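You operate a simulated robot arm through the tools that you are given. There is no shell and no other tool.

Carry out the task below with a simulated robot arm. There is one attempt and no reset: what you move stays moved.

JOB
Put things in order on the top of the packing bench. At the end: the white wipe pad stands where the blue box of clips stood; the blue box of clips stands where the yellow collar stood; the yellow collar is on the grey rework tray; the pink foam block is on the blue coaster; the black tape roller stands where the pink foam block stood; whatever was shut is shut again. Leave all else as you found it, and nothing knocked over. Set down upright: pink foam block.

Only the result counts: the job must be done as asked and must still hold three seconds after the hand-in. Knocking over, shifting, dropping, spilling or breaking anything else fails it.

ROBOT AND FRAMES
A 7-joint arm with a two-finger parallel gripper, fixed in place. Base frame: the origin is at the foot of the arm, x ahead of it, y to its left, z up; the work surface is at about z = 750. Lengths are in mm, angles in degrees, forces in N, time in s.
With the tool pointing down near the work surface it reaches from about 100 to 660 mm from the base axis. Its first joint turns from -66.0 to 66.0 degrees. Payload 1.57 kg.
The TCP is the grasp point between the finger pads, 30 mm short of the fingertips. In the tool frame z runs along the fingers and y along their closing line. The gripper opens to 80 mm. The fingers are 17 mm wide and 12 mm thick; the gripper's body (40 by 82 mm) begins 80 mm behind the TCP.
Orientation is told as [roll, pitch, yaw] about the base's x, y, z axes, in that order, counted from this pose: with the fingers straight down and closing along the base's y, the tool's x points along the base's -x, its y along +y and its z along -z.

CONTROLS
- The arm moves only by the tool arm_command. Its argument "deltas" is a list of rows, each a list of 3 entries, a list of its own where there are three numbers: the closure, from 0 (fully open) to 1 (shut), then the shift along the tool's x, y, z in mm, then the turn, a rotation vector about the tool's x, y, z in rad. In form: [[gripper, [dx, dy, dz], [rx, ry, rz]], ...]. A call has 1 to 20 rows; each row shifts and turns the commanded pose from where the row before left it, along the tool's axes as they then stand. A row lasts 0.2 s, in which the tool goes at most 50 mm and 8.6 degrees; a call with a longer step from one row to the next is refused whole, and so is a gripper value outside its range. A pose out of reach is approached as far as the arm can. The call stops where the force on the tool passes 40 N (or 10 N more than at its start, if that is more) or the arm is blocked; 0.2 s more then pass. Each finger travels about 72 mm/s and halts on what it meets, pressing with about 26 N; the grip force reading is that of the motor and also rises with nothing between the fingers. The clock runs only during rows and for 0.2 s after the last one: add rows that do not move to give the fingers time. The reply holds the time, the measured pose of the TCP, the force on the tool along the base axes, the opening and the grip force, in the units named above and with some noise, with the torque about the TCP (base axes, N m) and any sound that the robot's microphone picked up, and new pictures: "show" is both (left out), scene, wrist or none.
- Cameras (640 x 400 px; columns grow to the right, rows downward): "scene" is fixed at [66.3, 424.5, 1430.8]; the picture's right is [-0.83, -0.56, 0.00], its down [-0.29, 0.44, -0.85] and it looks along [0.47, -0.71, -0.53] (base axes); focal length 310 px, centre (320, 200). "wrist" rides on the gripper at [72, -7, -122] in the tool frame; the picture's right is [0.09, 1.00, 0.00], its down [-0.84, 0.08, -0.54] and it looks along [-0.54, 0.05, 0.84] (tool axes); focal length 238 px, centre (320, 200). There is no depth. A picture from a camera that has moved, and an enlarged one, comes with that camera's place and axes in the base frame and with its lens. The place of the scene camera against the robot may be out by one fixed shift of up to 18 mm in any direction.
- enlarge(camera, box): a new picture of the part [left, top, right, bottom] of that camera's present view, enlarged. The clock stands still meanwhile.
- job_done(): hands the job in; it is judged then, once.

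Places have to be worked out from the pictures, the camera data and where the tool is seen. Open the gripper and draw the arm clear of the work before you hand the job in, unless the task says otherwise.

The tools are called after "Call:" as a command line: name --argument value ..., lists and objects as JSON in quotes. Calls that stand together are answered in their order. arm_command: Moves the arm, as the interface text tells. Its arguments: {"type":"object","properties":{"deltas":{"type":"array","items":{"type":"array"}},"show":{"type":"string","enum":["both","scene","wrist","none"]}},"required":["deltas"]} The other tools are called the same way: enlarge (camera, box) takes an enlarged picture of a part of a camera's view; job_done () hands the job in.

At the start:

```text
time: 0.0
tool_pos: [413.3, -219.7, 998.8]
tcp_rot: [0.0, 0.0, -0.1]
contact_force: [0.4, 1.1, 1.1]
moment: [-0.01, 0.0, 0.01]
finger_gap: 80.0
gripper_force: 0.0
```

scene: 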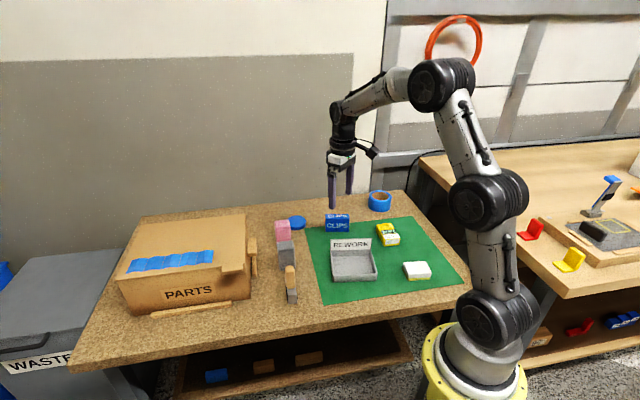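
wrist: 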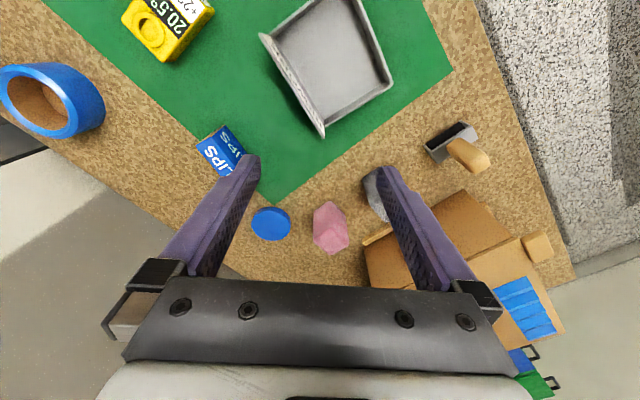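

I'll start by looking closely at the bench in both cameras before moving anything.

Call:
enlarge --camera "scene" --box '[240, 180, 480, 320]'

Call:
enlarge --camera "scene" --box '[80, 190, 320, 330]'

Call:
enlarge --camera "wrist" --box '[180, 80, 580, 340]'

```text
2.67 times, centred on (360, 250) of scene
camera zoom: at [66.3, 424.5, 1430.8], right [-0.83, -0.56, 0.0], down [-0.29, 0.44, -0.85], along [0.47, -0.71, -0.53], focal length 827 px, centre (213, 67)
```

zoom: 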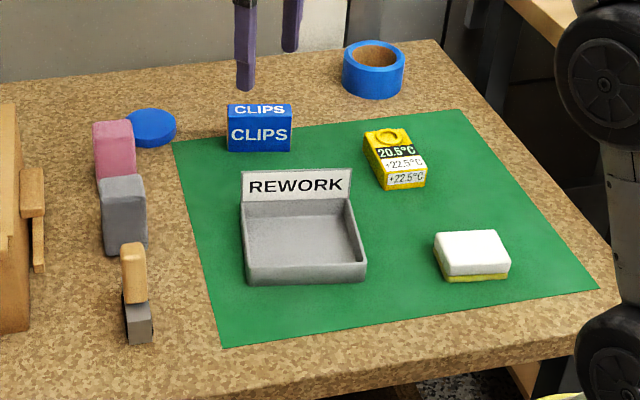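

```text
2.67 times, centred on (200, 260) of scene
camera zoom: at [66.3, 424.5, 1430.8], right [-0.83, -0.56, 0.0], down [-0.29, 0.44, -0.85], along [0.47, -0.71, -0.53], focal length 827 px, centre (640, 40)
```

zoom: 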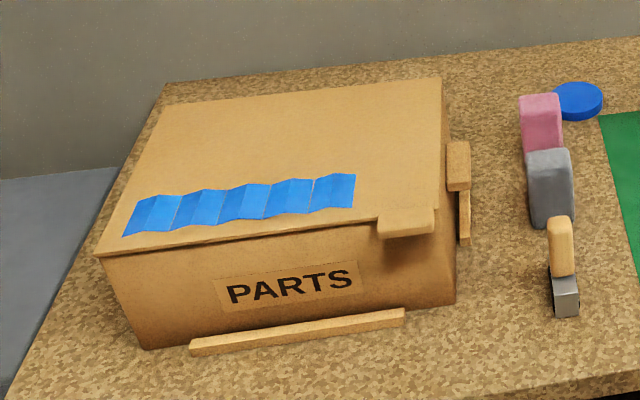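

```text
1.54 times, centred on (380, 210) of wrist
camera zoom: at [342.7, -226.3, 1119.0], right [-0.09, 1.0, 0.0], down [0.84, 0.08, 0.54], along [0.54, 0.05, -0.84], focal length 367 px, centre (228, 185)
```

zoom: 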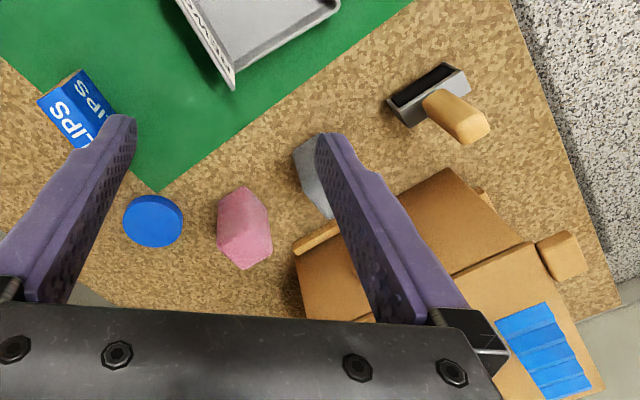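

The bench objects are visible, but I'm not sure yet which are the "yellow collar" and "black tape roller". I'll enlarge those regions further.

Call:
enlarge --camera "wrist" --box '[100, 0, 260, 100]'

Call:
enlarge --camera "wrist" --box '[400, 100, 560, 200]'

Call:
enlarge --camera "scene" --box '[360, 210, 440, 260]'

Call:
enlarge --camera "scene" --box '[500, 150, 640, 340]'

Call:
enlarge --camera "scene" --box '[180, 320, 420, 400]'

```text
4.00 times, centred on (180, 50) of wrist
camera zoom: at [342.7, -226.3, 1119.0], right [-0.09, 1.0, 0.0], down [0.84, 0.08, 0.54], along [0.54, 0.05, -0.84], focal length 953 px, centre (880, 800)
```

zoom: 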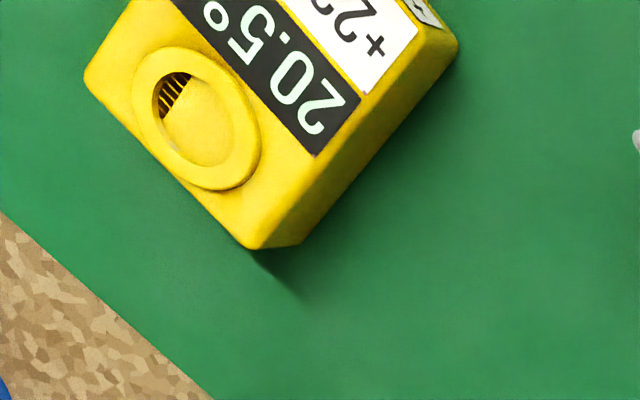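

```text
4.00 times, centred on (480, 150) of wrist
camera zoom: at [342.7, -226.3, 1119.0], right [-0.09, 1.0, 0.0], down [0.84, 0.08, 0.54], along [0.54, 0.05, -0.84], focal length 953 px, centre (-320, 400)
```

zoom: 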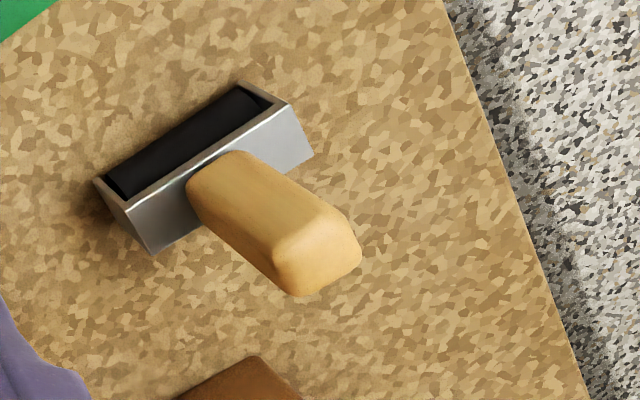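

```text
8.00 times, centred on (400, 235) of scene
camera zoom: at [66.3, 424.5, 1430.8], right [-0.83, -0.56, 0.0], down [-0.29, 0.44, -0.85], along [0.47, -0.71, -0.53], focal length 2480 px, centre (-320, -80)
```

zoom: 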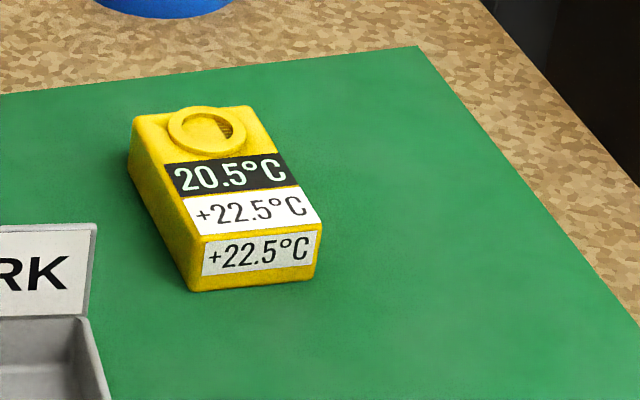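

```text
2.11 times, centred on (570, 245) of scene
camera zoom: at [66.3, 424.5, 1430.8], right [-0.83, -0.56, 0.0], down [-0.29, 0.44, -0.85], along [0.47, -0.71, -0.53], focal length 653 px, centre (-206, 105)
```

zoom: 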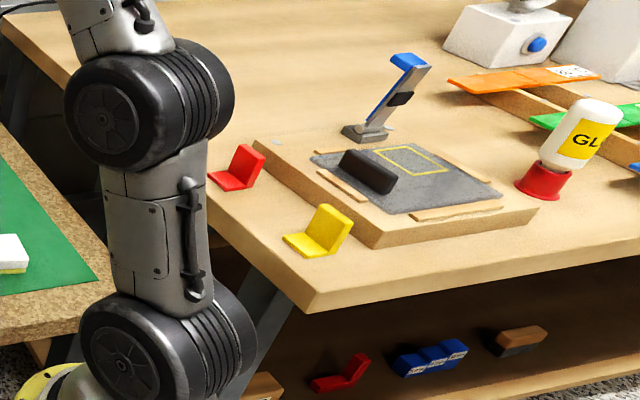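

```text
2.67 times, centred on (300, 360) of scene
camera zoom: at [66.3, 424.5, 1430.8], right [-0.83, -0.56, 0.0], down [-0.29, 0.44, -0.85], along [0.47, -0.71, -0.53], focal length 827 px, centre (373, -227)
```

zoom: 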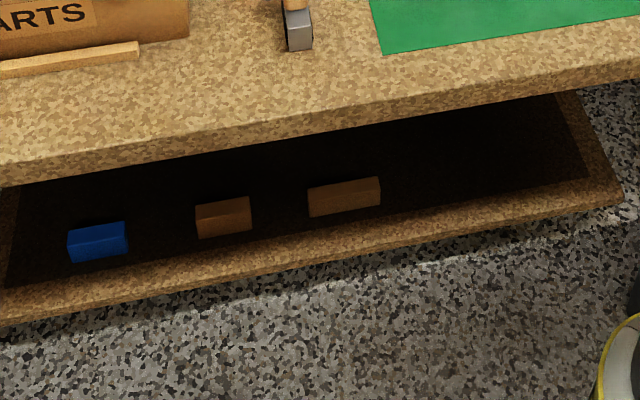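

The roller with a black drum and wooden handle is clearly the tape roller. I see no obvious collar, and the yellow item reads like a temperature logger, so I'll move the wrist camera high over the PARTS box to look at how it shuts.

Call:
arm_command --deltas '[[0, [2, 46, -8], [0, 0, 0]], [0, [2, 46, -8], [0, 0, 0]], [0, [2, 46, -8], [0, 0, 0]], [0, [2, 46, -8], [0, 0, 0]], [0, [2, 46, -8], [0, 0, 0]], [0, [2, 46, -8], [0, 0, 0]]]' --show "both"

```text
time: 1.4
tool_pos: [398.2, 54.5, 1043.6]
tcp_rot: [0.0, 0.0, 0.0]
contact_force: [0.3, 0.0, 0.2]
moment: [-0.05, 0.0, 0.02]
finger_gap: 80.0
gripper_force: 0.1
camera wrist: at [326.6, 48.2, 1164.7], right [-0.09, 1.0, 0.0], down [0.84, 0.08, 0.54], along [0.54, 0.05, -0.84], focal length 238 px, centre (320, 200)
```

scene: 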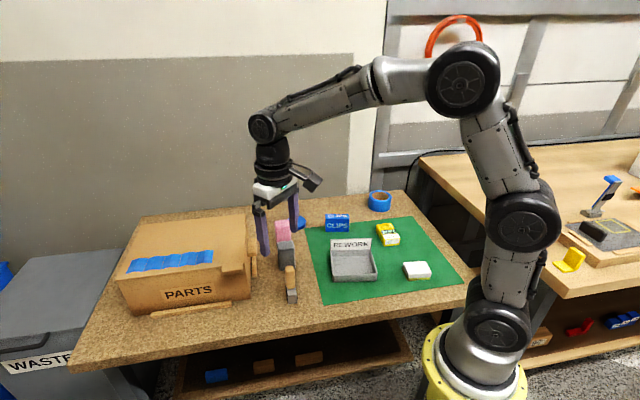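
wrist: 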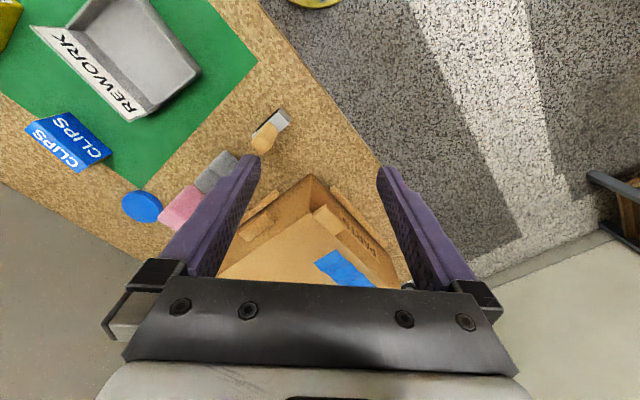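

The box sits far forward, near the edge of reach. I'll enlarge the wrist view on the box.

Call:
enlarge --camera "wrist" --box '[200, 150, 440, 300]'

Call:
enlarge --camera "scene" --box '[90, 200, 270, 320]'

```text
2.67 times, centred on (320, 225) of wrist
camera zoom: at [326.6, 48.2, 1164.7], right [-0.09, 1.0, 0.0], down [0.84, 0.08, 0.54], along [0.54, 0.05, -0.84], focal length 636 px, centre (320, 133)
```

zoom: 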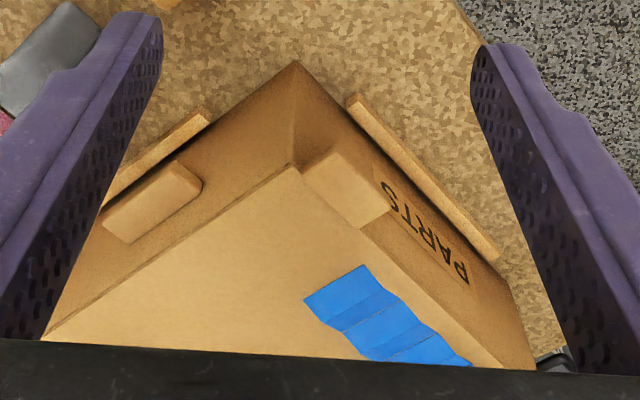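

```text
3.33 times, centred on (180, 260) of scene
camera zoom: at [66.3, 424.5, 1430.8], right [-0.83, -0.56, 0.0], down [-0.29, 0.44, -0.85], along [0.47, -0.71, -0.53], focal length 1033 px, centre (787, 0)
```

zoom: 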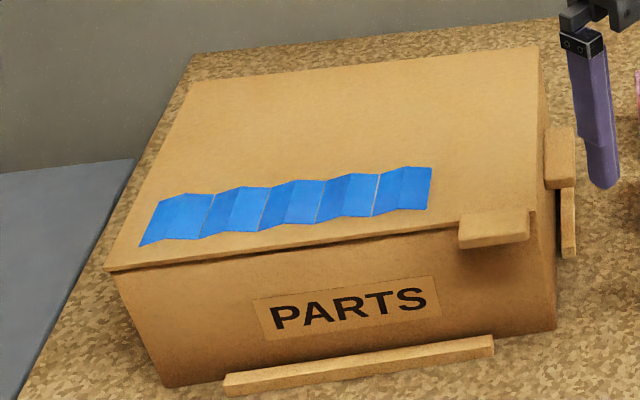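

I want a fuller view of the lid, so I'll tilt the tool forward about 25° in place to bring the box up into the unobstructed part of the wrist view.

Call:
arm_command --deltas '[[0, [0, 30, -20], [0, -0.14, 0]], [0, [0, 20, -20], [0, -0.14, 0]], [0, [0, 0, 0], [0, -0.14, 0]], [0, [0, 0, 0], [0, 0, 0]]]' --show "both"

```text
time: 2.4
tool_pos: [397.3, 105.3, 1085.9]
tcp_rot: [-0.1, -24.2, 0.1]
contact_force: [-0.1, -0.2, 0.5]
moment: [-0.01, -0.03, 0.03]
finger_gap: 79.7
gripper_force: 0.2
camera wrist: at [283.1, 98.8, 1166.0], right [-0.08, 1.0, -0.04], down [0.54, 0.08, 0.84], along [0.84, 0.05, -0.55], focal length 238 px, centre (320, 200)
```

scene: 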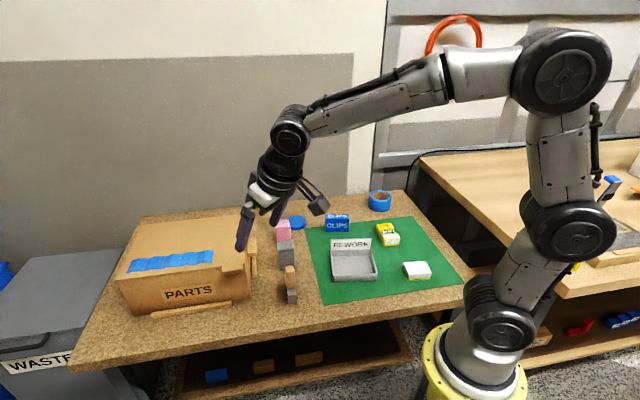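
wrist: 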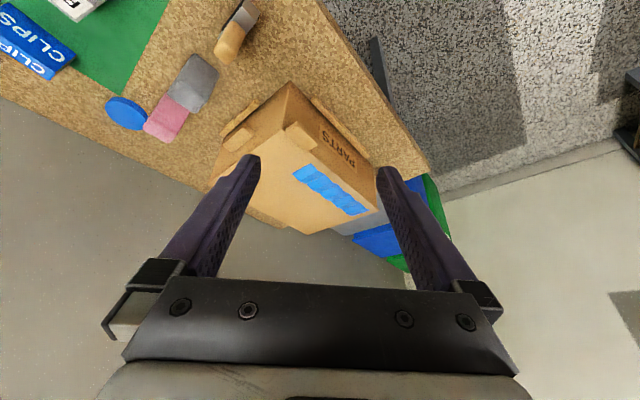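

Call:
enlarge --camera "wrist" --box '[200, 70, 440, 240]'

Call:
enlarge --camera "wrist" --box '[80, 0, 280, 160]'

```text
2.35 times, centred on (320, 155) of wrist
camera zoom: at [283.1, 98.8, 1166.0], right [-0.08, 1.0, -0.04], down [0.54, 0.08, 0.84], along [0.84, 0.05, -0.55], focal length 561 px, centre (320, 306)
```

zoom: 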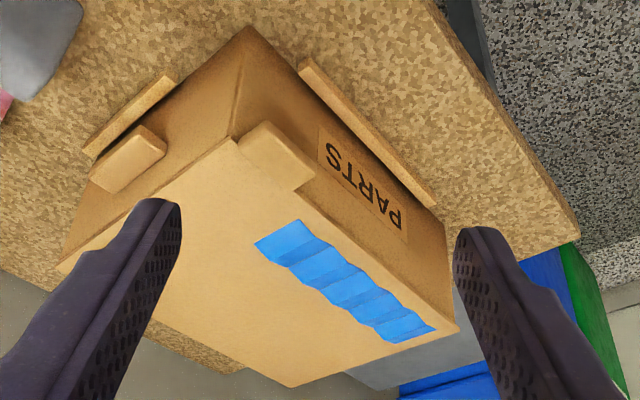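

```text
2.50 times, centred on (180, 80) of wrist
camera zoom: at [283.1, 98.8, 1166.0], right [-0.08, 1.0, -0.04], down [0.54, 0.08, 0.84], along [0.84, 0.05, -0.55], focal length 596 px, centre (670, 500)
```

zoom: 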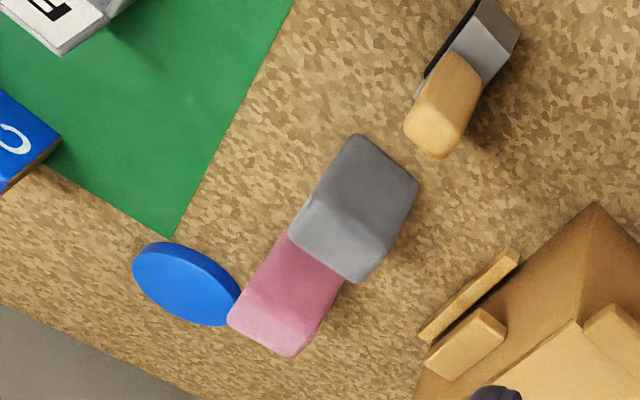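

The box has a hinged-looking lid with a tab at its near corner and a small block on the mat-side face. I'll move back toward the mat and look at that face of the box from lower down.

Call:
arm_command --deltas '[[0, [19.5, -37.5, 16.1], [0, 0, 0]], [0, [19.5, -37.5, 16.1], [0, 0, 0]], [0, [19.5, -37.5, 16.1], [0, 0, 0]], [0, [19.5, -37.5, 16.1], [0, 0, 0]], [0, [19.5, -37.5, 16.1], [0, 0, 0]], [0, [19.5, -37.5, 16.1], [0, 0, 0]], [0, [0, 0, 0], [-0.048, 0, -0.106]], [0, [0, 0, 0], [-0.048, 0, -0.106]], [0, [0, 0, 0], [-0.048, 0, -0.106]], [0, [0, 0, 0], [0, 0, 0]]]' --show "both"

Call:
enlarge --camera "wrist" --box '[220, 40, 420, 200]'

```text
time: 4.6
tool_pos: [331.8, -117.7, 949.8]
tcp_rot: [0.1, -24.2, 20.0]
contact_force: [-0.3, 0.1, 0.4]
moment: [-0.01, -0.02, 0.02]
finger_gap: 80.1
gripper_force: 0.1
camera wrist: at [225.8, -164.3, 1031.1], right [-0.42, 0.91, -0.04], down [0.48, 0.26, 0.84], along [0.77, 0.33, -0.55], focal length 238 px, centre (320, 200)
```

scene: 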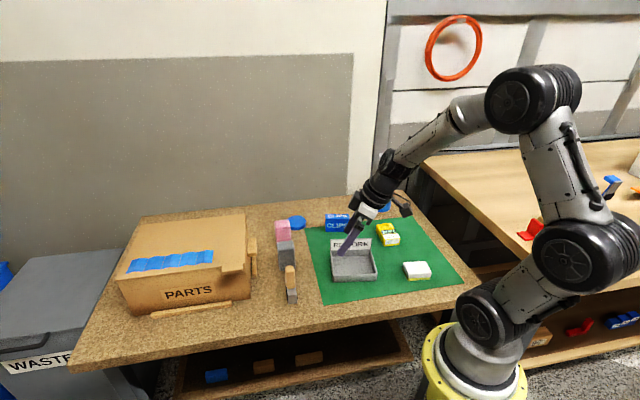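
wrist: 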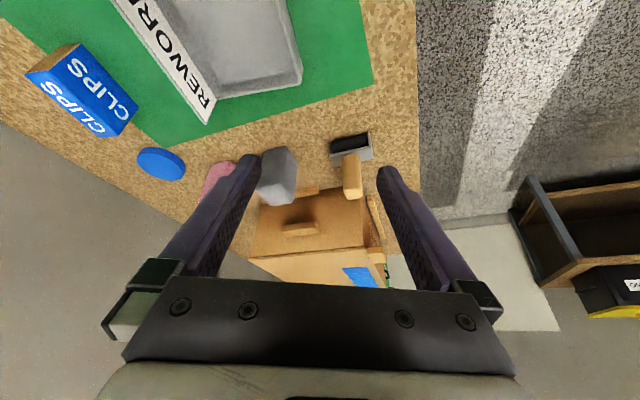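

```text
2.50 times, centred on (320, 120) of wrist
camera zoom: at [225.8, -164.3, 1031.1], right [-0.42, 0.91, -0.04], down [0.48, 0.26, 0.84], along [0.77, 0.33, -0.55], focal length 596 px, centre (320, 400)
```

zoom: 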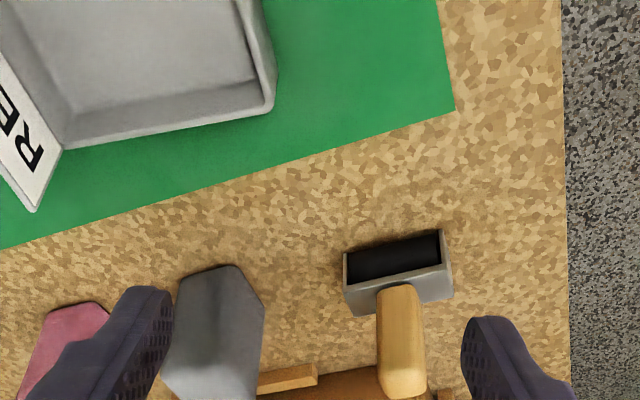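

Call:
enlarge --camera "wrist" --box '[230, 140, 420, 290]'

Call:
enlarge --camera "scene" --box '[200, 200, 300, 320]'

```text
2.67 times, centred on (325, 215) of wrist
camera zoom: at [225.8, -164.3, 1031.1], right [-0.42, 0.91, -0.04], down [0.48, 0.26, 0.84], along [0.77, 0.33, -0.55], focal length 636 px, centre (307, 160)
```

zoom: 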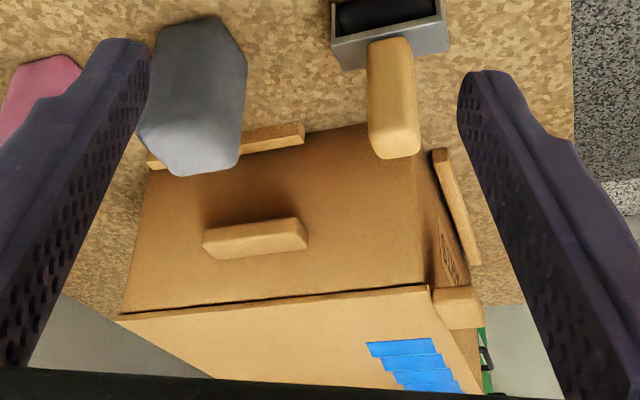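

```text
3.33 times, centred on (250, 260) of scene
camera zoom: at [66.3, 424.5, 1430.8], right [-0.83, -0.56, 0.0], down [-0.29, 0.44, -0.85], along [0.47, -0.71, -0.53], focal length 1033 px, centre (553, 0)
```

zoom: 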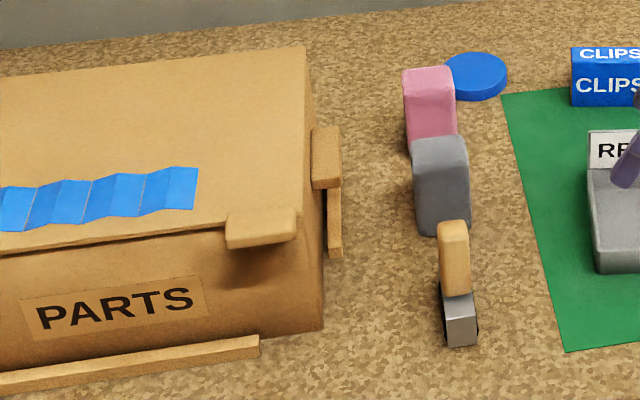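

The collar isn't in sight anywhere on the bench so far, and there's a blue pleated strip on the lid that I need to identify as attached or loose. I'll bring the camera closer to the lid to inspect it.

Call:
arm_command --deltas '[[0, [-38.6, 19.3, 14.3], [0, 0, 0]], [0, [-38.6, 19.3, 14.3], [0, 0, 0]], [0, [-38.6, 19.3, 14.3], [0, 0, 0]], [0, [-38.6, 19.3, 14.3], [0, 0, 0]], [0, [-38.6, 19.3, 14.3], [0, 0, 0]], [0, [-38.6, 19.3, 14.3], [0, 0, 0]], [0, [-38.6, 19.3, 14.3], [0, 0, 0]], [0, [0, 0, 0], [0, 0, 0]]]' --show "both"

Call:
enlarge --camera "wrist" --box '[230, 120, 410, 290]'

```text
time: 6.4
tool_pos: [558.7, 107.1, 970.6]
tcp_rot: [0.1, -24.1, 20.0]
contact_force: [0.1, 0.0, -0.8]
moment: [-0.01, 0.0, 0.0]
finger_gap: 79.9
gripper_force: 0.1
camera wrist: at [452.3, 61.1, 1051.5], right [-0.42, 0.91, -0.04], down [0.48, 0.26, 0.84], along [0.77, 0.33, -0.55], focal length 238 px, centre (320, 200)
```

scene: 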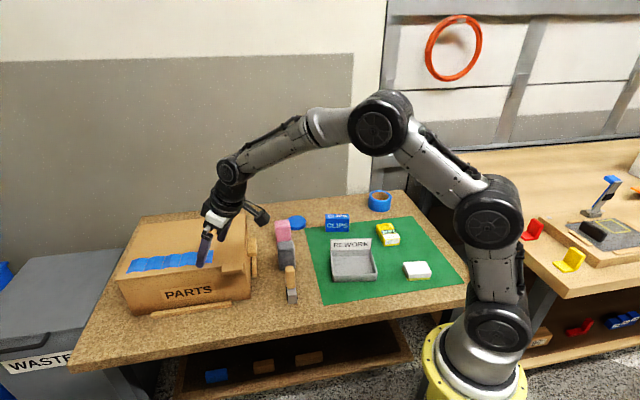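
wrist: 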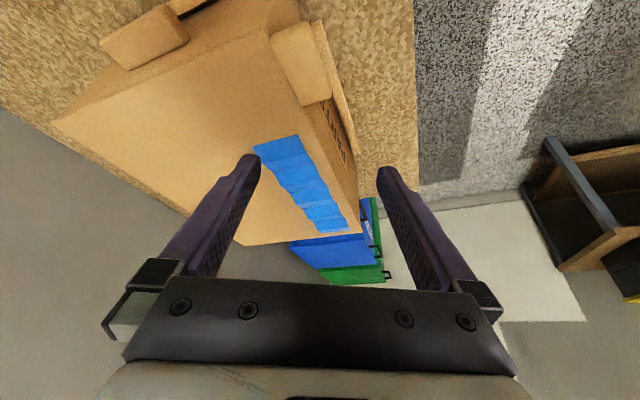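

```text
2.35 times, centred on (320, 205) of wrist
camera zoom: at [452.3, 61.1, 1051.5], right [-0.42, 0.91, -0.04], down [0.48, 0.26, 0.84], along [0.77, 0.33, -0.55], focal length 561 px, centre (320, 188)
```

zoom: 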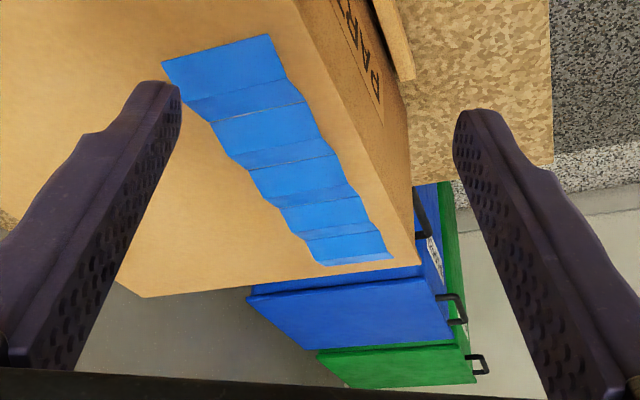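

The strip looks like a pleated band along the front of the lid. I'll enlarge the tab and the side block from this closer viewpoint.

Call:
enlarge --camera "wrist" --box '[240, 0, 370, 120]'

Call:
enlarge --camera "wrist" --box '[40, 0, 280, 150]'

```text
3.33 times, centred on (305, 60) of wrist
camera zoom: at [452.3, 61.1, 1051.5], right [-0.42, 0.91, -0.04], down [0.48, 0.26, 0.84], along [0.77, 0.33, -0.55], focal length 794 px, centre (370, 667)
```

zoom: 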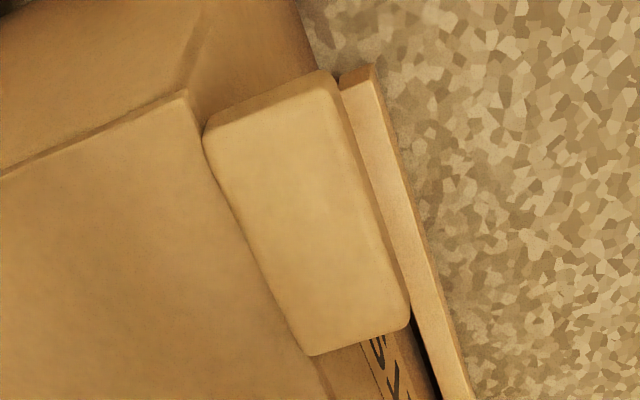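

```text
2.67 times, centred on (160, 75) of wrist
camera zoom: at [452.3, 61.1, 1051.5], right [-0.42, 0.91, -0.04], down [0.48, 0.26, 0.84], along [0.77, 0.33, -0.55], focal length 636 px, centre (747, 533)
```

zoom: 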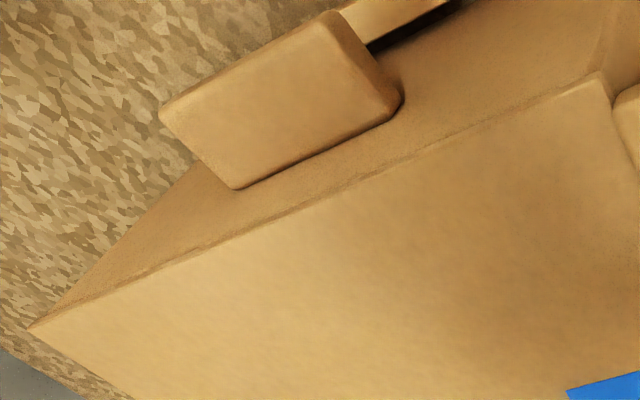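

The tab measures about 50×27 mm, centred near (540, 83, ~885), on a box turned 45° to the base axes. I'll zoom further on the strip for shadows that would tell me if it's loose.

Call:
enlarge --camera "scene" --box '[120, 240, 200, 290]'

Call:
enlarge --camera "wrist" --box '[245, 125, 365, 245]'

```text
8.00 times, centred on (160, 265) of scene
camera zoom: at [66.3, 424.5, 1430.8], right [-0.83, -0.56, 0.0], down [-0.29, 0.44, -0.85], along [0.47, -0.71, -0.53], focal length 2480 px, centre (1600, -320)
```

zoom: 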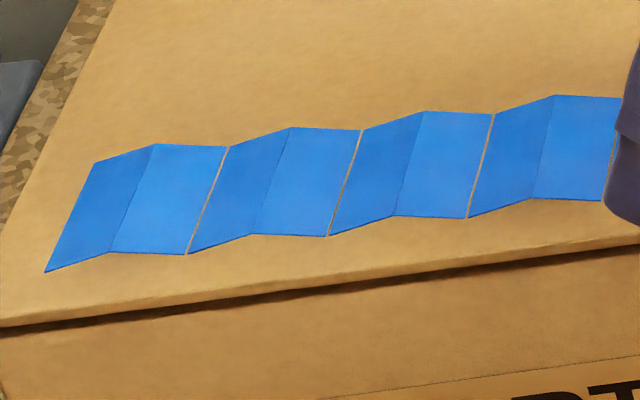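

```text
3.33 times, centred on (305, 185) of wrist
camera zoom: at [452.3, 61.1, 1051.5], right [-0.42, 0.91, -0.04], down [0.48, 0.26, 0.84], along [0.77, 0.33, -0.55], focal length 794 px, centre (370, 250)
```

zoom: 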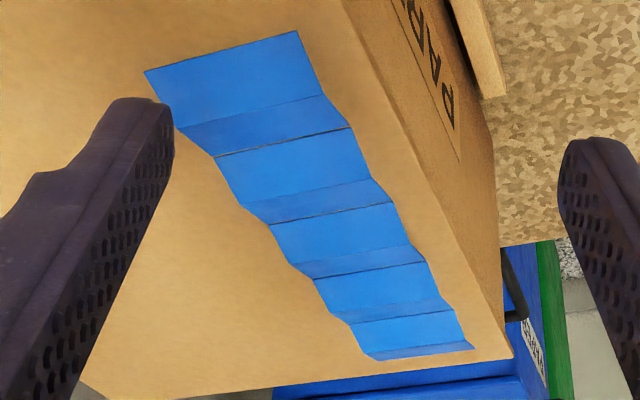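

The strip is five low fixed-looking ridges on the lid with no shadow gap, so most likely part of the lid. I'll go to a low pose in front of the tab with the camera looking horizontally, to measure the tab's height and thickness.

Call:
arm_command --deltas '[[0.5, [38.2, 19.6, 8.4], [0, 0, 0]], [1, [38.2, 19.6, 8.4], [0, 0, 0]], [1, [38.2, 19.6, 8.4], [0, 0, 0]], [1, [0, 0, 0], [0.0572, 0, 0.1274]], [1, [0, 0, 0], [0.0572, 0, 0.1274]], [1, [0, 0, 0], [0.0572, 0, 0.1274]], [1, [0, 0, 0], [0.0572, 0, 0.1274]], [1, [0, 0, 0], [0.0572, 0, 0.1274]], [1, [0, 0, 0], [0, -0.1257, 0]], [1, [0, 0, 0], [0, -0.1257, 0]], [1, [0, 0, 0], [0, -0.1257, 0]], [1, [0, 0, 0], [0, -0.1257, 0]], [1, [0, 0, 0], [0, -0.1257, 0]], [1, [0, 0, 0], [0, 0, 0]]]' --show "both"

Call:
enlarge --camera "wrist" --box '[200, 100, 440, 250]'

```text
time: 9.4
tool_pos: [448.4, 128.9, 899.7]
tcp_rot: [0.1, -60.0, -20.0]
contact_force: [0.0, -0.4, -0.2]
moment: [0.0, -0.02, -0.01]
finger_gap: 0.1
gripper_force: 21.3
camera wrist: at [312.2, 171.3, 896.6], right [0.3, 0.95, -0.08], down [-0.02, 0.09, 1.0], along [0.95, -0.29, 0.05], focal length 238 px, centre (320, 200)
```

scene: 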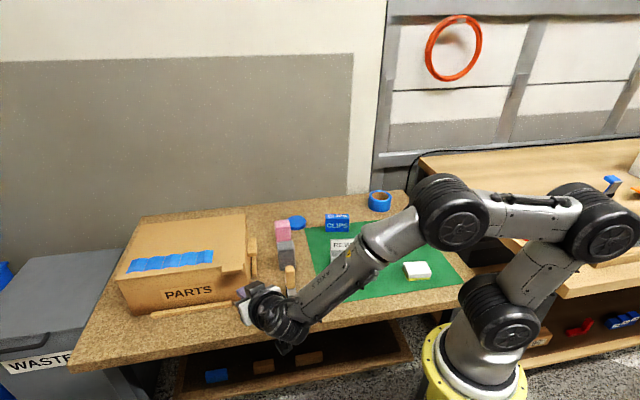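
wrist: 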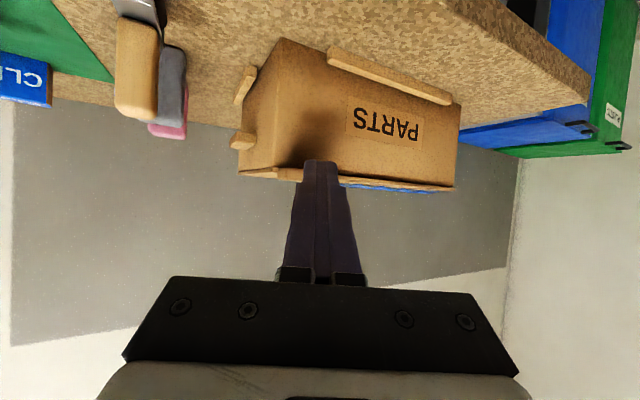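

```text
2.67 times, centred on (320, 175) of wrist
camera zoom: at [312.2, 171.3, 896.6], right [0.3, 0.95, -0.08], down [-0.02, 0.09, 1.0], along [0.95, -0.29, 0.05], focal length 636 px, centre (320, 267)
```

zoom: 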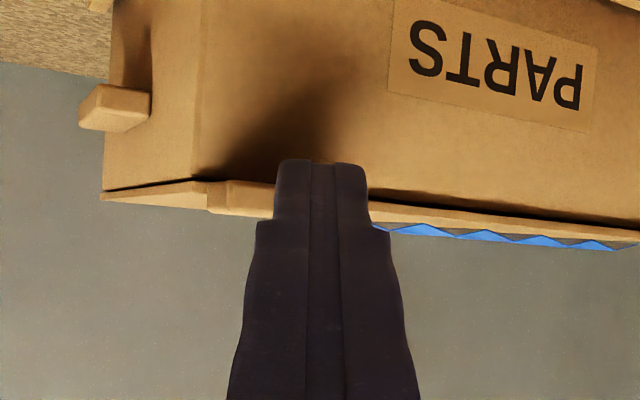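

The tab's underside is at about z=879 and its top at 891, with the lid about 10 mm thick. I'll drop the closed fingers below the tab level, slide them under it, and raise to just short of contact.

Call:
arm_command --deltas '[[1, [43.3, 0, 25], [0, 0, 0]], [1, [-12.4, -4.5, 21.4], [0, 0, 0]], [1, [-12.4, -4.5, 21.4], [0, 0, 0]], [1, [-12.4, -4.5, 21.4], [0, 0, 0]], [1, [-4.33, 0, -2.5], [0, 0, 0]], [1, [-4.33, 0, -2.5], [0, 0, 0]], [1, [-4.33, 0, -2.5], [0, 0, 0]], [1, [0, 0, 0], [0, 0, 0]]]' --show "both"

Call:
enlarge --camera "wrist" --box '[200, 100, 440, 250]'

Call:
enlarge --camera "scene" --box '[190, 220, 310, 330]'

```text
time: 11.2
tool_pos: [512.6, 93.0, 863.0]
tcp_rot: [0.0, -60.0, -20.0]
contact_force: [-0.5, -0.2, 0.3]
moment: [0.0, 0.0, -0.01]
finger_gap: 0.0
gripper_force: 21.0
camera wrist: at [377.8, 134.7, 861.4], right [0.3, 0.95, -0.08], down [-0.02, 0.09, 1.0], along [0.95, -0.29, 0.05], focal length 238 px, centre (320, 200)
```

scene: 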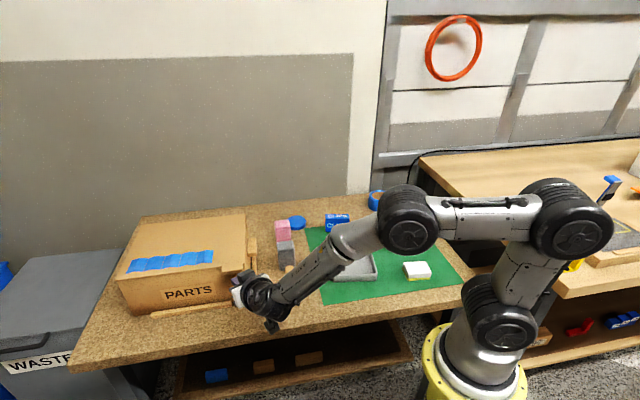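
wrist: 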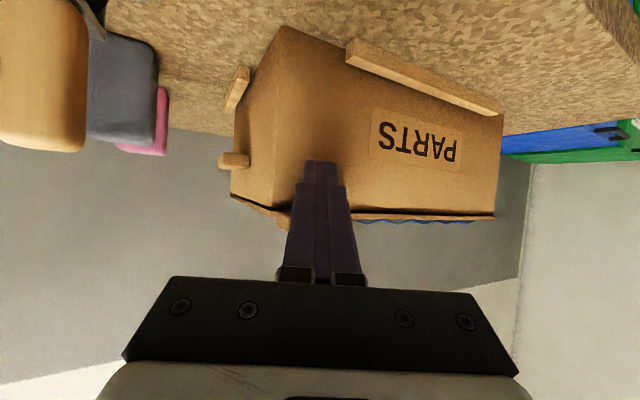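

```text
2.67 times, centred on (320, 175) of wrist
camera zoom: at [377.8, 134.7, 861.4], right [0.3, 0.95, -0.08], down [-0.02, 0.09, 1.0], along [0.95, -0.29, 0.05], focal length 636 px, centre (320, 267)
```

zoom: 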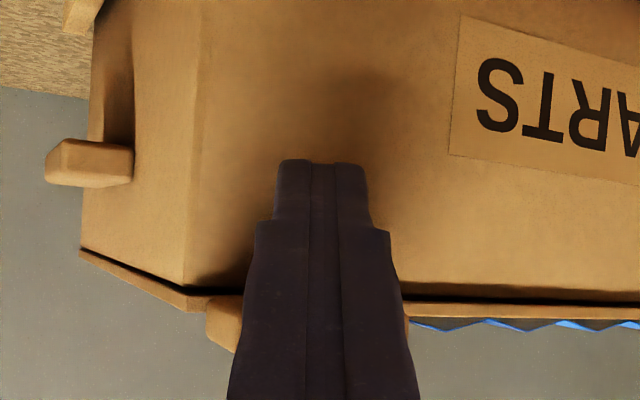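

```text
3.64 times, centred on (250, 275) of scene
camera zoom: at [66.3, 424.5, 1430.8], right [-0.83, -0.56, 0.0], down [-0.29, 0.44, -0.85], along [0.47, -0.71, -0.53], focal length 1127 px, centre (574, -73)
```

zoom: 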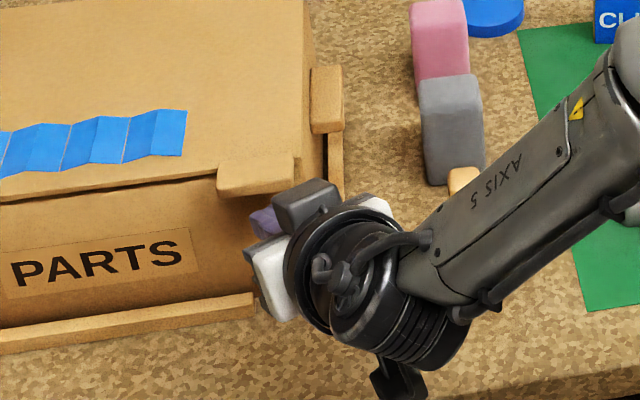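

The prong is centred under the tab with clear space around it. I'll raise slowly and watch the force and lid.

Call:
arm_command --deltas '[[1, [-3.46, 0, -2], [0, 0, 0]], [1, [-3.46, 0, -2], [0, 0, 0]], [1, [-3.46, 0, -2], [0, 0, 0]], [1, [-3.46, 0, -2], [0, 0, 0]], [1, [-3.46, 0, -2], [0, 0, 0]], [1, [-3.46, 0, -2], [0, 0, 0]], [1, [-3.46, 0, -2], [0, 0, 0]], [1, [-3.46, 0, -2], [0, 0, 0]], [1, [0, 0, 0], [0, 0, 0]]]' --show "both"

Call:
enlarge --camera "wrist" --box '[200, 100, 440, 250]'

Call:
enlarge --camera "scene" --box '[100, 190, 300, 330]'

```text
time: 13.2
tool_pos: [512.1, 92.2, 899.0]
tcp_rot: [-0.1, -59.9, -20.0]
contact_force: [-0.3, -0.8, 0.5]
moment: [0.0, -0.05, 0.01]
finger_gap: 0.1
gripper_force: 21.4
camera wrist: at [376.9, 134.0, 895.3], right [0.3, 0.95, -0.08], down [-0.02, 0.09, 1.0], along [0.95, -0.29, 0.05], focal length 238 px, centre (320, 200)
```

scene: 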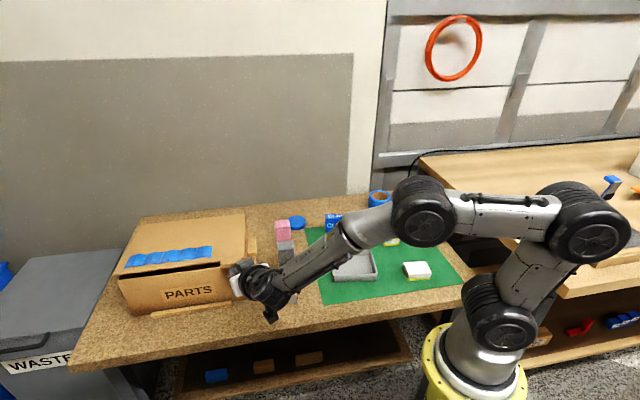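
wrist: 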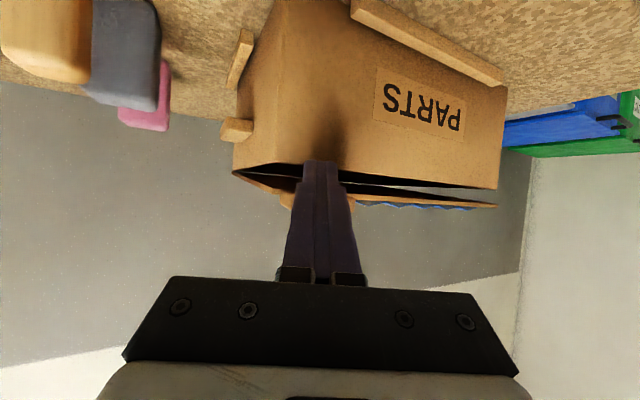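

```text
2.67 times, centred on (320, 175) of wrist
camera zoom: at [376.9, 134.0, 895.3], right [0.3, 0.95, -0.08], down [-0.02, 0.09, 1.0], along [0.95, -0.29, 0.05], focal length 636 px, centre (320, 267)
```

zoom: 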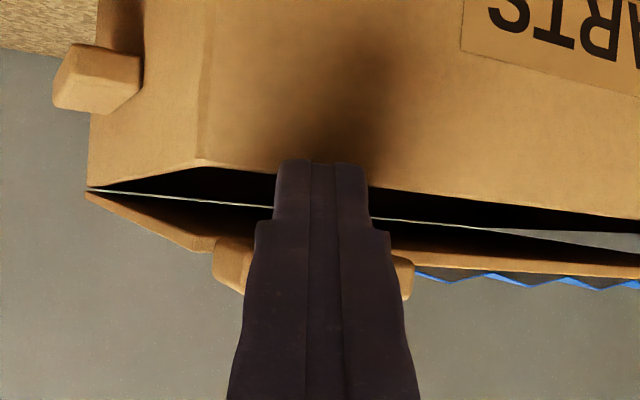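

```text
2.86 times, centred on (200, 260) of scene
camera zoom: at [66.3, 424.5, 1430.8], right [-0.83, -0.56, 0.0], down [-0.29, 0.44, -0.85], along [0.47, -0.71, -0.53], focal length 886 px, centre (663, 29)
```

zoom: 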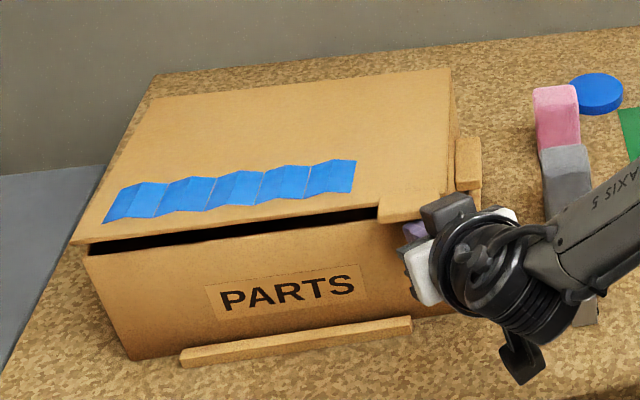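

The lid rises freely, hinged at the back, with almost no force, and the blue strip moves with it. I'll keep lifting along the hinge arc to about 28°.

Call:
arm_command --deltas '[[1, [-8.28, -0.45, -3.66], [0, 0, 0]], [1, [-8.28, -0.45, -3.66], [0, 0, 0]], [1, [-8.28, -0.45, -3.66], [0, 0, 0]], [1, [-7.97, -0.7, -2.86], [0, 0, 0]], [1, [-7.97, -0.7, -2.86], [0, 0, 0]], [1, [-7.97, -0.7, -2.86], [0, 0, 0]], [1, [-8.32, -1.03, -2.26], [0, 0, 0]], [1, [-8.32, -1.03, -2.26], [0, 0, 0]], [1, [-8.32, -1.03, -2.26], [0, 0, 0]], [1, [-8.67, -1.35, -1.66], [0, 0, 0]], [1, [-8.67, -1.35, -1.66], [0, 0, 0]], [1, [-8.67, -1.35, -1.66], [0, 0, 0]], [1, [-9.04, -1.7, -1.0], [0, 0, 0]], [1, [-9.04, -1.7, -1.0], [0, 0, 0]], [1, [-9.04, -1.7, -1.0], [0, 0, 0]], [1, [0, 0, 0], [0, 0, 0]]]' --show "both"

Call:
enlarge --camera "scene" --box '[100, 170, 300, 330]'

```text
time: 16.6
tool_pos: [538.5, 65.7, 1024.4]
tcp_rot: [-0.1, -59.9, -20.0]
contact_force: [0.3, 0.0, -1.0]
moment: [-0.01, 0.01, -0.02]
finger_gap: 0.2
gripper_force: 21.2
camera wrist: at [402.8, 106.8, 1022.0], right [0.3, 0.95, -0.08], down [-0.02, 0.09, 1.0], along [0.95, -0.29, 0.05], focal length 238 px, centre (320, 200)
```

scene: 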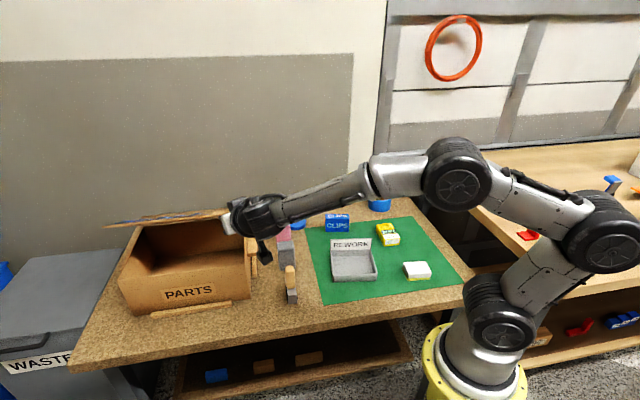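
wrist: 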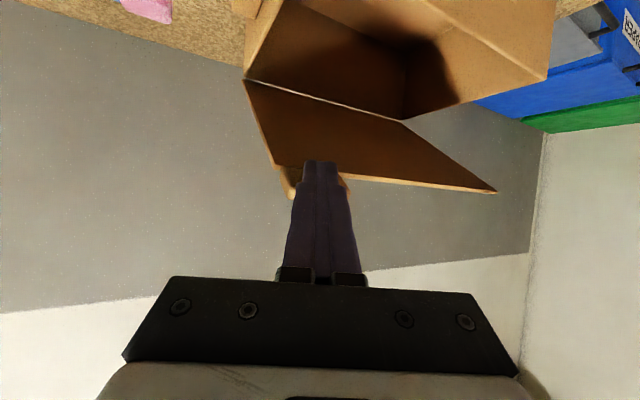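

```text
2.50 times, centred on (200, 250) of scene
camera zoom: at [66.3, 424.5, 1430.8], right [-0.83, -0.56, 0.0], down [-0.29, 0.44, -0.85], along [0.47, -0.71, -0.53], focal length 775 px, centre (620, 75)
```

zoom: 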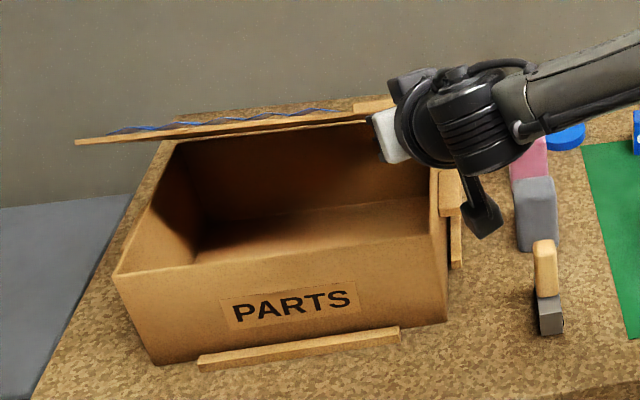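

The lid is about 28° open and the strip is fixed to it. I'll look inside the box in both views.

Call:
enlarge --camera "wrist" --box '[220, 0, 560, 210]'

Call:
enlarge --camera "scene" --box '[120, 210, 260, 310]'

```text
1.88 times, centred on (390, 105) of wrist
camera zoom: at [402.8, 106.8, 1022.0], right [0.3, 0.95, -0.08], down [-0.02, 0.09, 1.0], along [0.95, -0.29, 0.05], focal length 449 px, centre (188, 379)
```

zoom: 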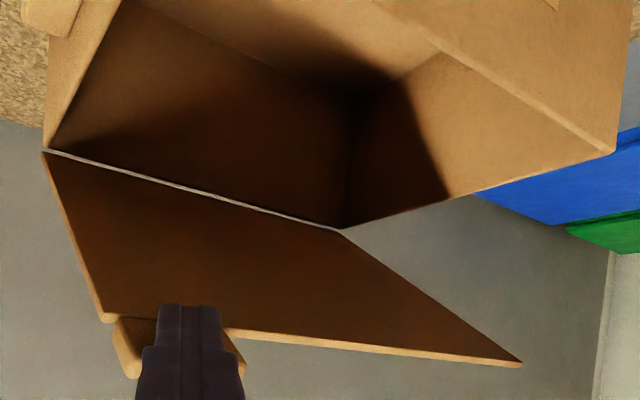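

```text
4.00 times, centred on (190, 260) of scene
camera zoom: at [66.3, 424.5, 1430.8], right [-0.83, -0.56, 0.0], down [-0.29, 0.44, -0.85], along [0.47, -0.71, -0.53], focal length 1240 px, centre (840, -40)
```

zoom: 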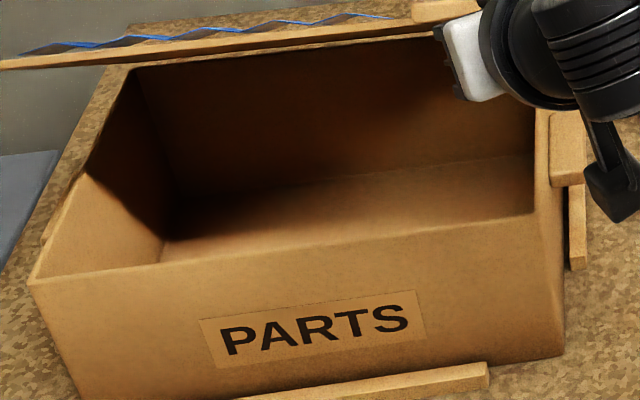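

The visible floor is empty, but the strip of floor behind the front wall is hidden. I'll lower the prong 20 mm to test whether the lid holds its angle on its own.

Call:
arm_command --deltas '[[1, [8.66, 0, 5], [0, 0, 0]], [1, [8.66, 0, 5], [0, 0, 0]], [1, [0, 0, 0], [0, 0, 0]]]' --show "both"

Call:
enlarge --camera "wrist" --box '[220, 60, 460, 210]'

```text
time: 17.4
tool_pos: [539.3, 64.3, 1005.0]
tcp_rot: [0.0, -60.1, -20.0]
contact_force: [1.2, 0.0, 0.0]
moment: [-0.02, 0.0, -0.04]
finger_gap: 0.0
gripper_force: 21.2
camera wrist: at [403.4, 105.8, 1001.4], right [0.3, 0.95, -0.08], down [-0.02, 0.09, 1.0], along [0.95, -0.29, 0.05], focal length 238 px, centre (320, 200)
```

scene: 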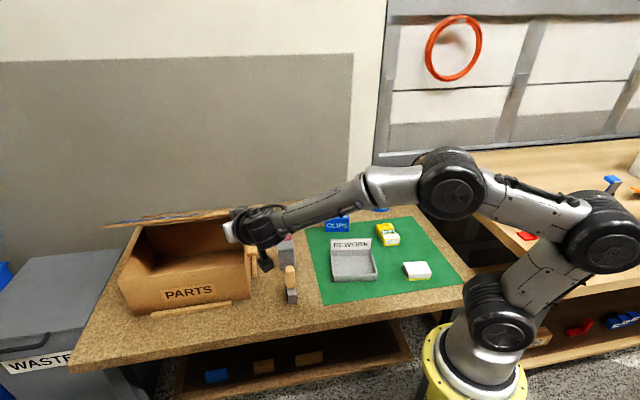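
wrist: 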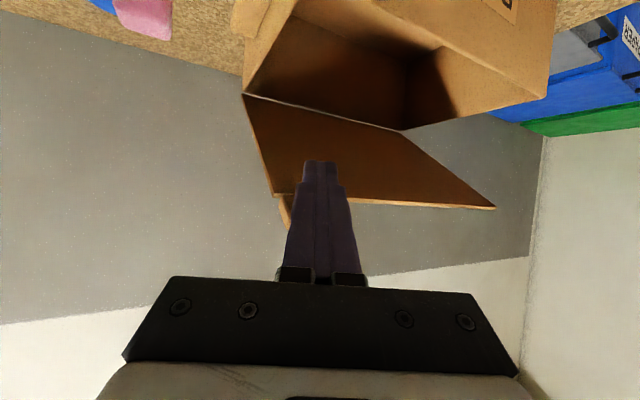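

```text
2.67 times, centred on (340, 135) of wrist
camera zoom: at [403.4, 105.8, 1001.4], right [0.3, 0.95, -0.08], down [-0.02, 0.09, 1.0], along [0.95, -0.29, 0.05], focal length 636 px, centre (267, 373)
```

zoom: 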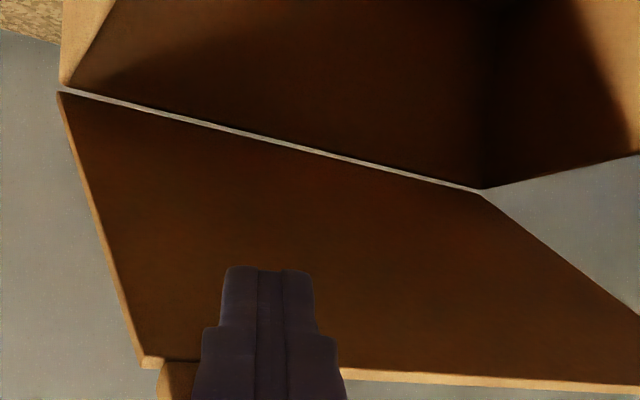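

The lid stays where it is left, so the hinge has holding friction. I'll push it on to roughly 60° so it clears access but can still be pressed shut from its front edge later.

Call:
arm_command --deltas '[[1, [-6.5, 0, -3.75], [0, 0, 0]], [1, [-6.5, 0, -3.75], [0, 0, 0]], [1, [-11.25, -3.17, 1.35], [0, 0, 0]], [1, [-11.25, -3.17, 1.35], [0, 0, 0]], [1, [-11.25, -3.17, 1.35], [0, 0, 0]], [1, [-11.25, -3.17, 1.35], [0, 0, 0]], [1, [-11.25, -3.17, 1.35], [0, 0, 0]], [1, [-11.25, -3.17, 1.35], [0, 0, 0]], [1, [-11.25, -3.17, 1.35], [0, 0, 0]], [1, [-11.25, -3.17, 1.35], [0, 0, 0]], [1, [-7.69, -3.43, 4.06], [0, 0, 0]], [1, [-7.69, -3.43, 4.06], [0, 0, 0]], [1, [-7.69, -3.43, 4.06], [0, 0, 0]], [1, [-7.69, -3.43, 4.06], [0, 0, 0]], [1, [-7.69, -3.43, 4.06], [0, 0, 0]], [1, [-7.69, -3.43, 4.06], [0, 0, 0]], [1, [-7.69, -3.43, 4.06], [0, 0, 0]], [1, [-7.69, -3.43, 4.06], [0, 0, 0]], [1, [0, 0, 0], [0, 0, 0]]]' --show "both"

Call:
enlarge --camera "scene" --box '[90, 130, 290, 320]'

```text
time: 21.4
tool_pos: [627.4, -24.2, 1128.6]
tcp_rot: [-0.1, -60.1, -20.0]
contact_force: [0.1, -0.1, -0.4]
moment: [0.0, -0.05, 0.02]
finger_gap: 0.0
gripper_force: 21.2
camera wrist: at [491.7, 19.2, 1126.4], right [0.3, 0.95, -0.08], down [-0.02, 0.09, 1.0], along [0.95, -0.29, 0.05], focal length 238 px, centre (320, 200)
```

scene: 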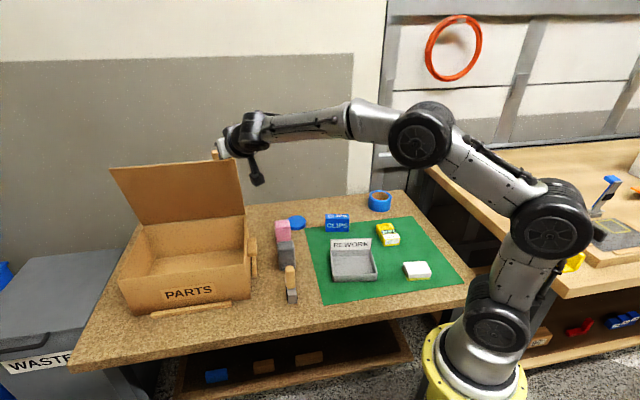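
wrist: 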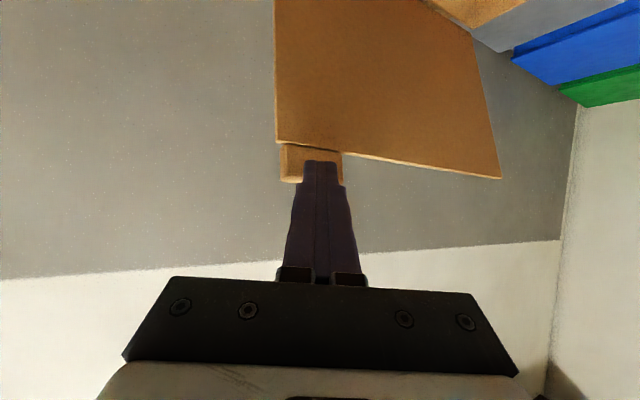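

```text
2.11 times, centred on (190, 225) of scene
camera zoom: at [66.3, 424.5, 1430.8], right [-0.83, -0.56, 0.0], down [-0.29, 0.44, -0.85], along [0.47, -0.71, -0.53], focal length 653 px, centre (594, 147)
```

zoom: 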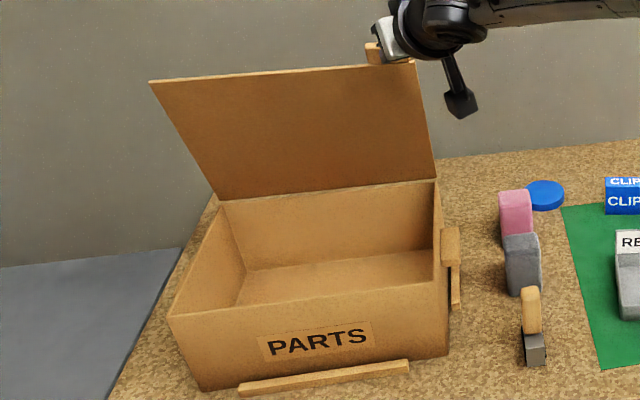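

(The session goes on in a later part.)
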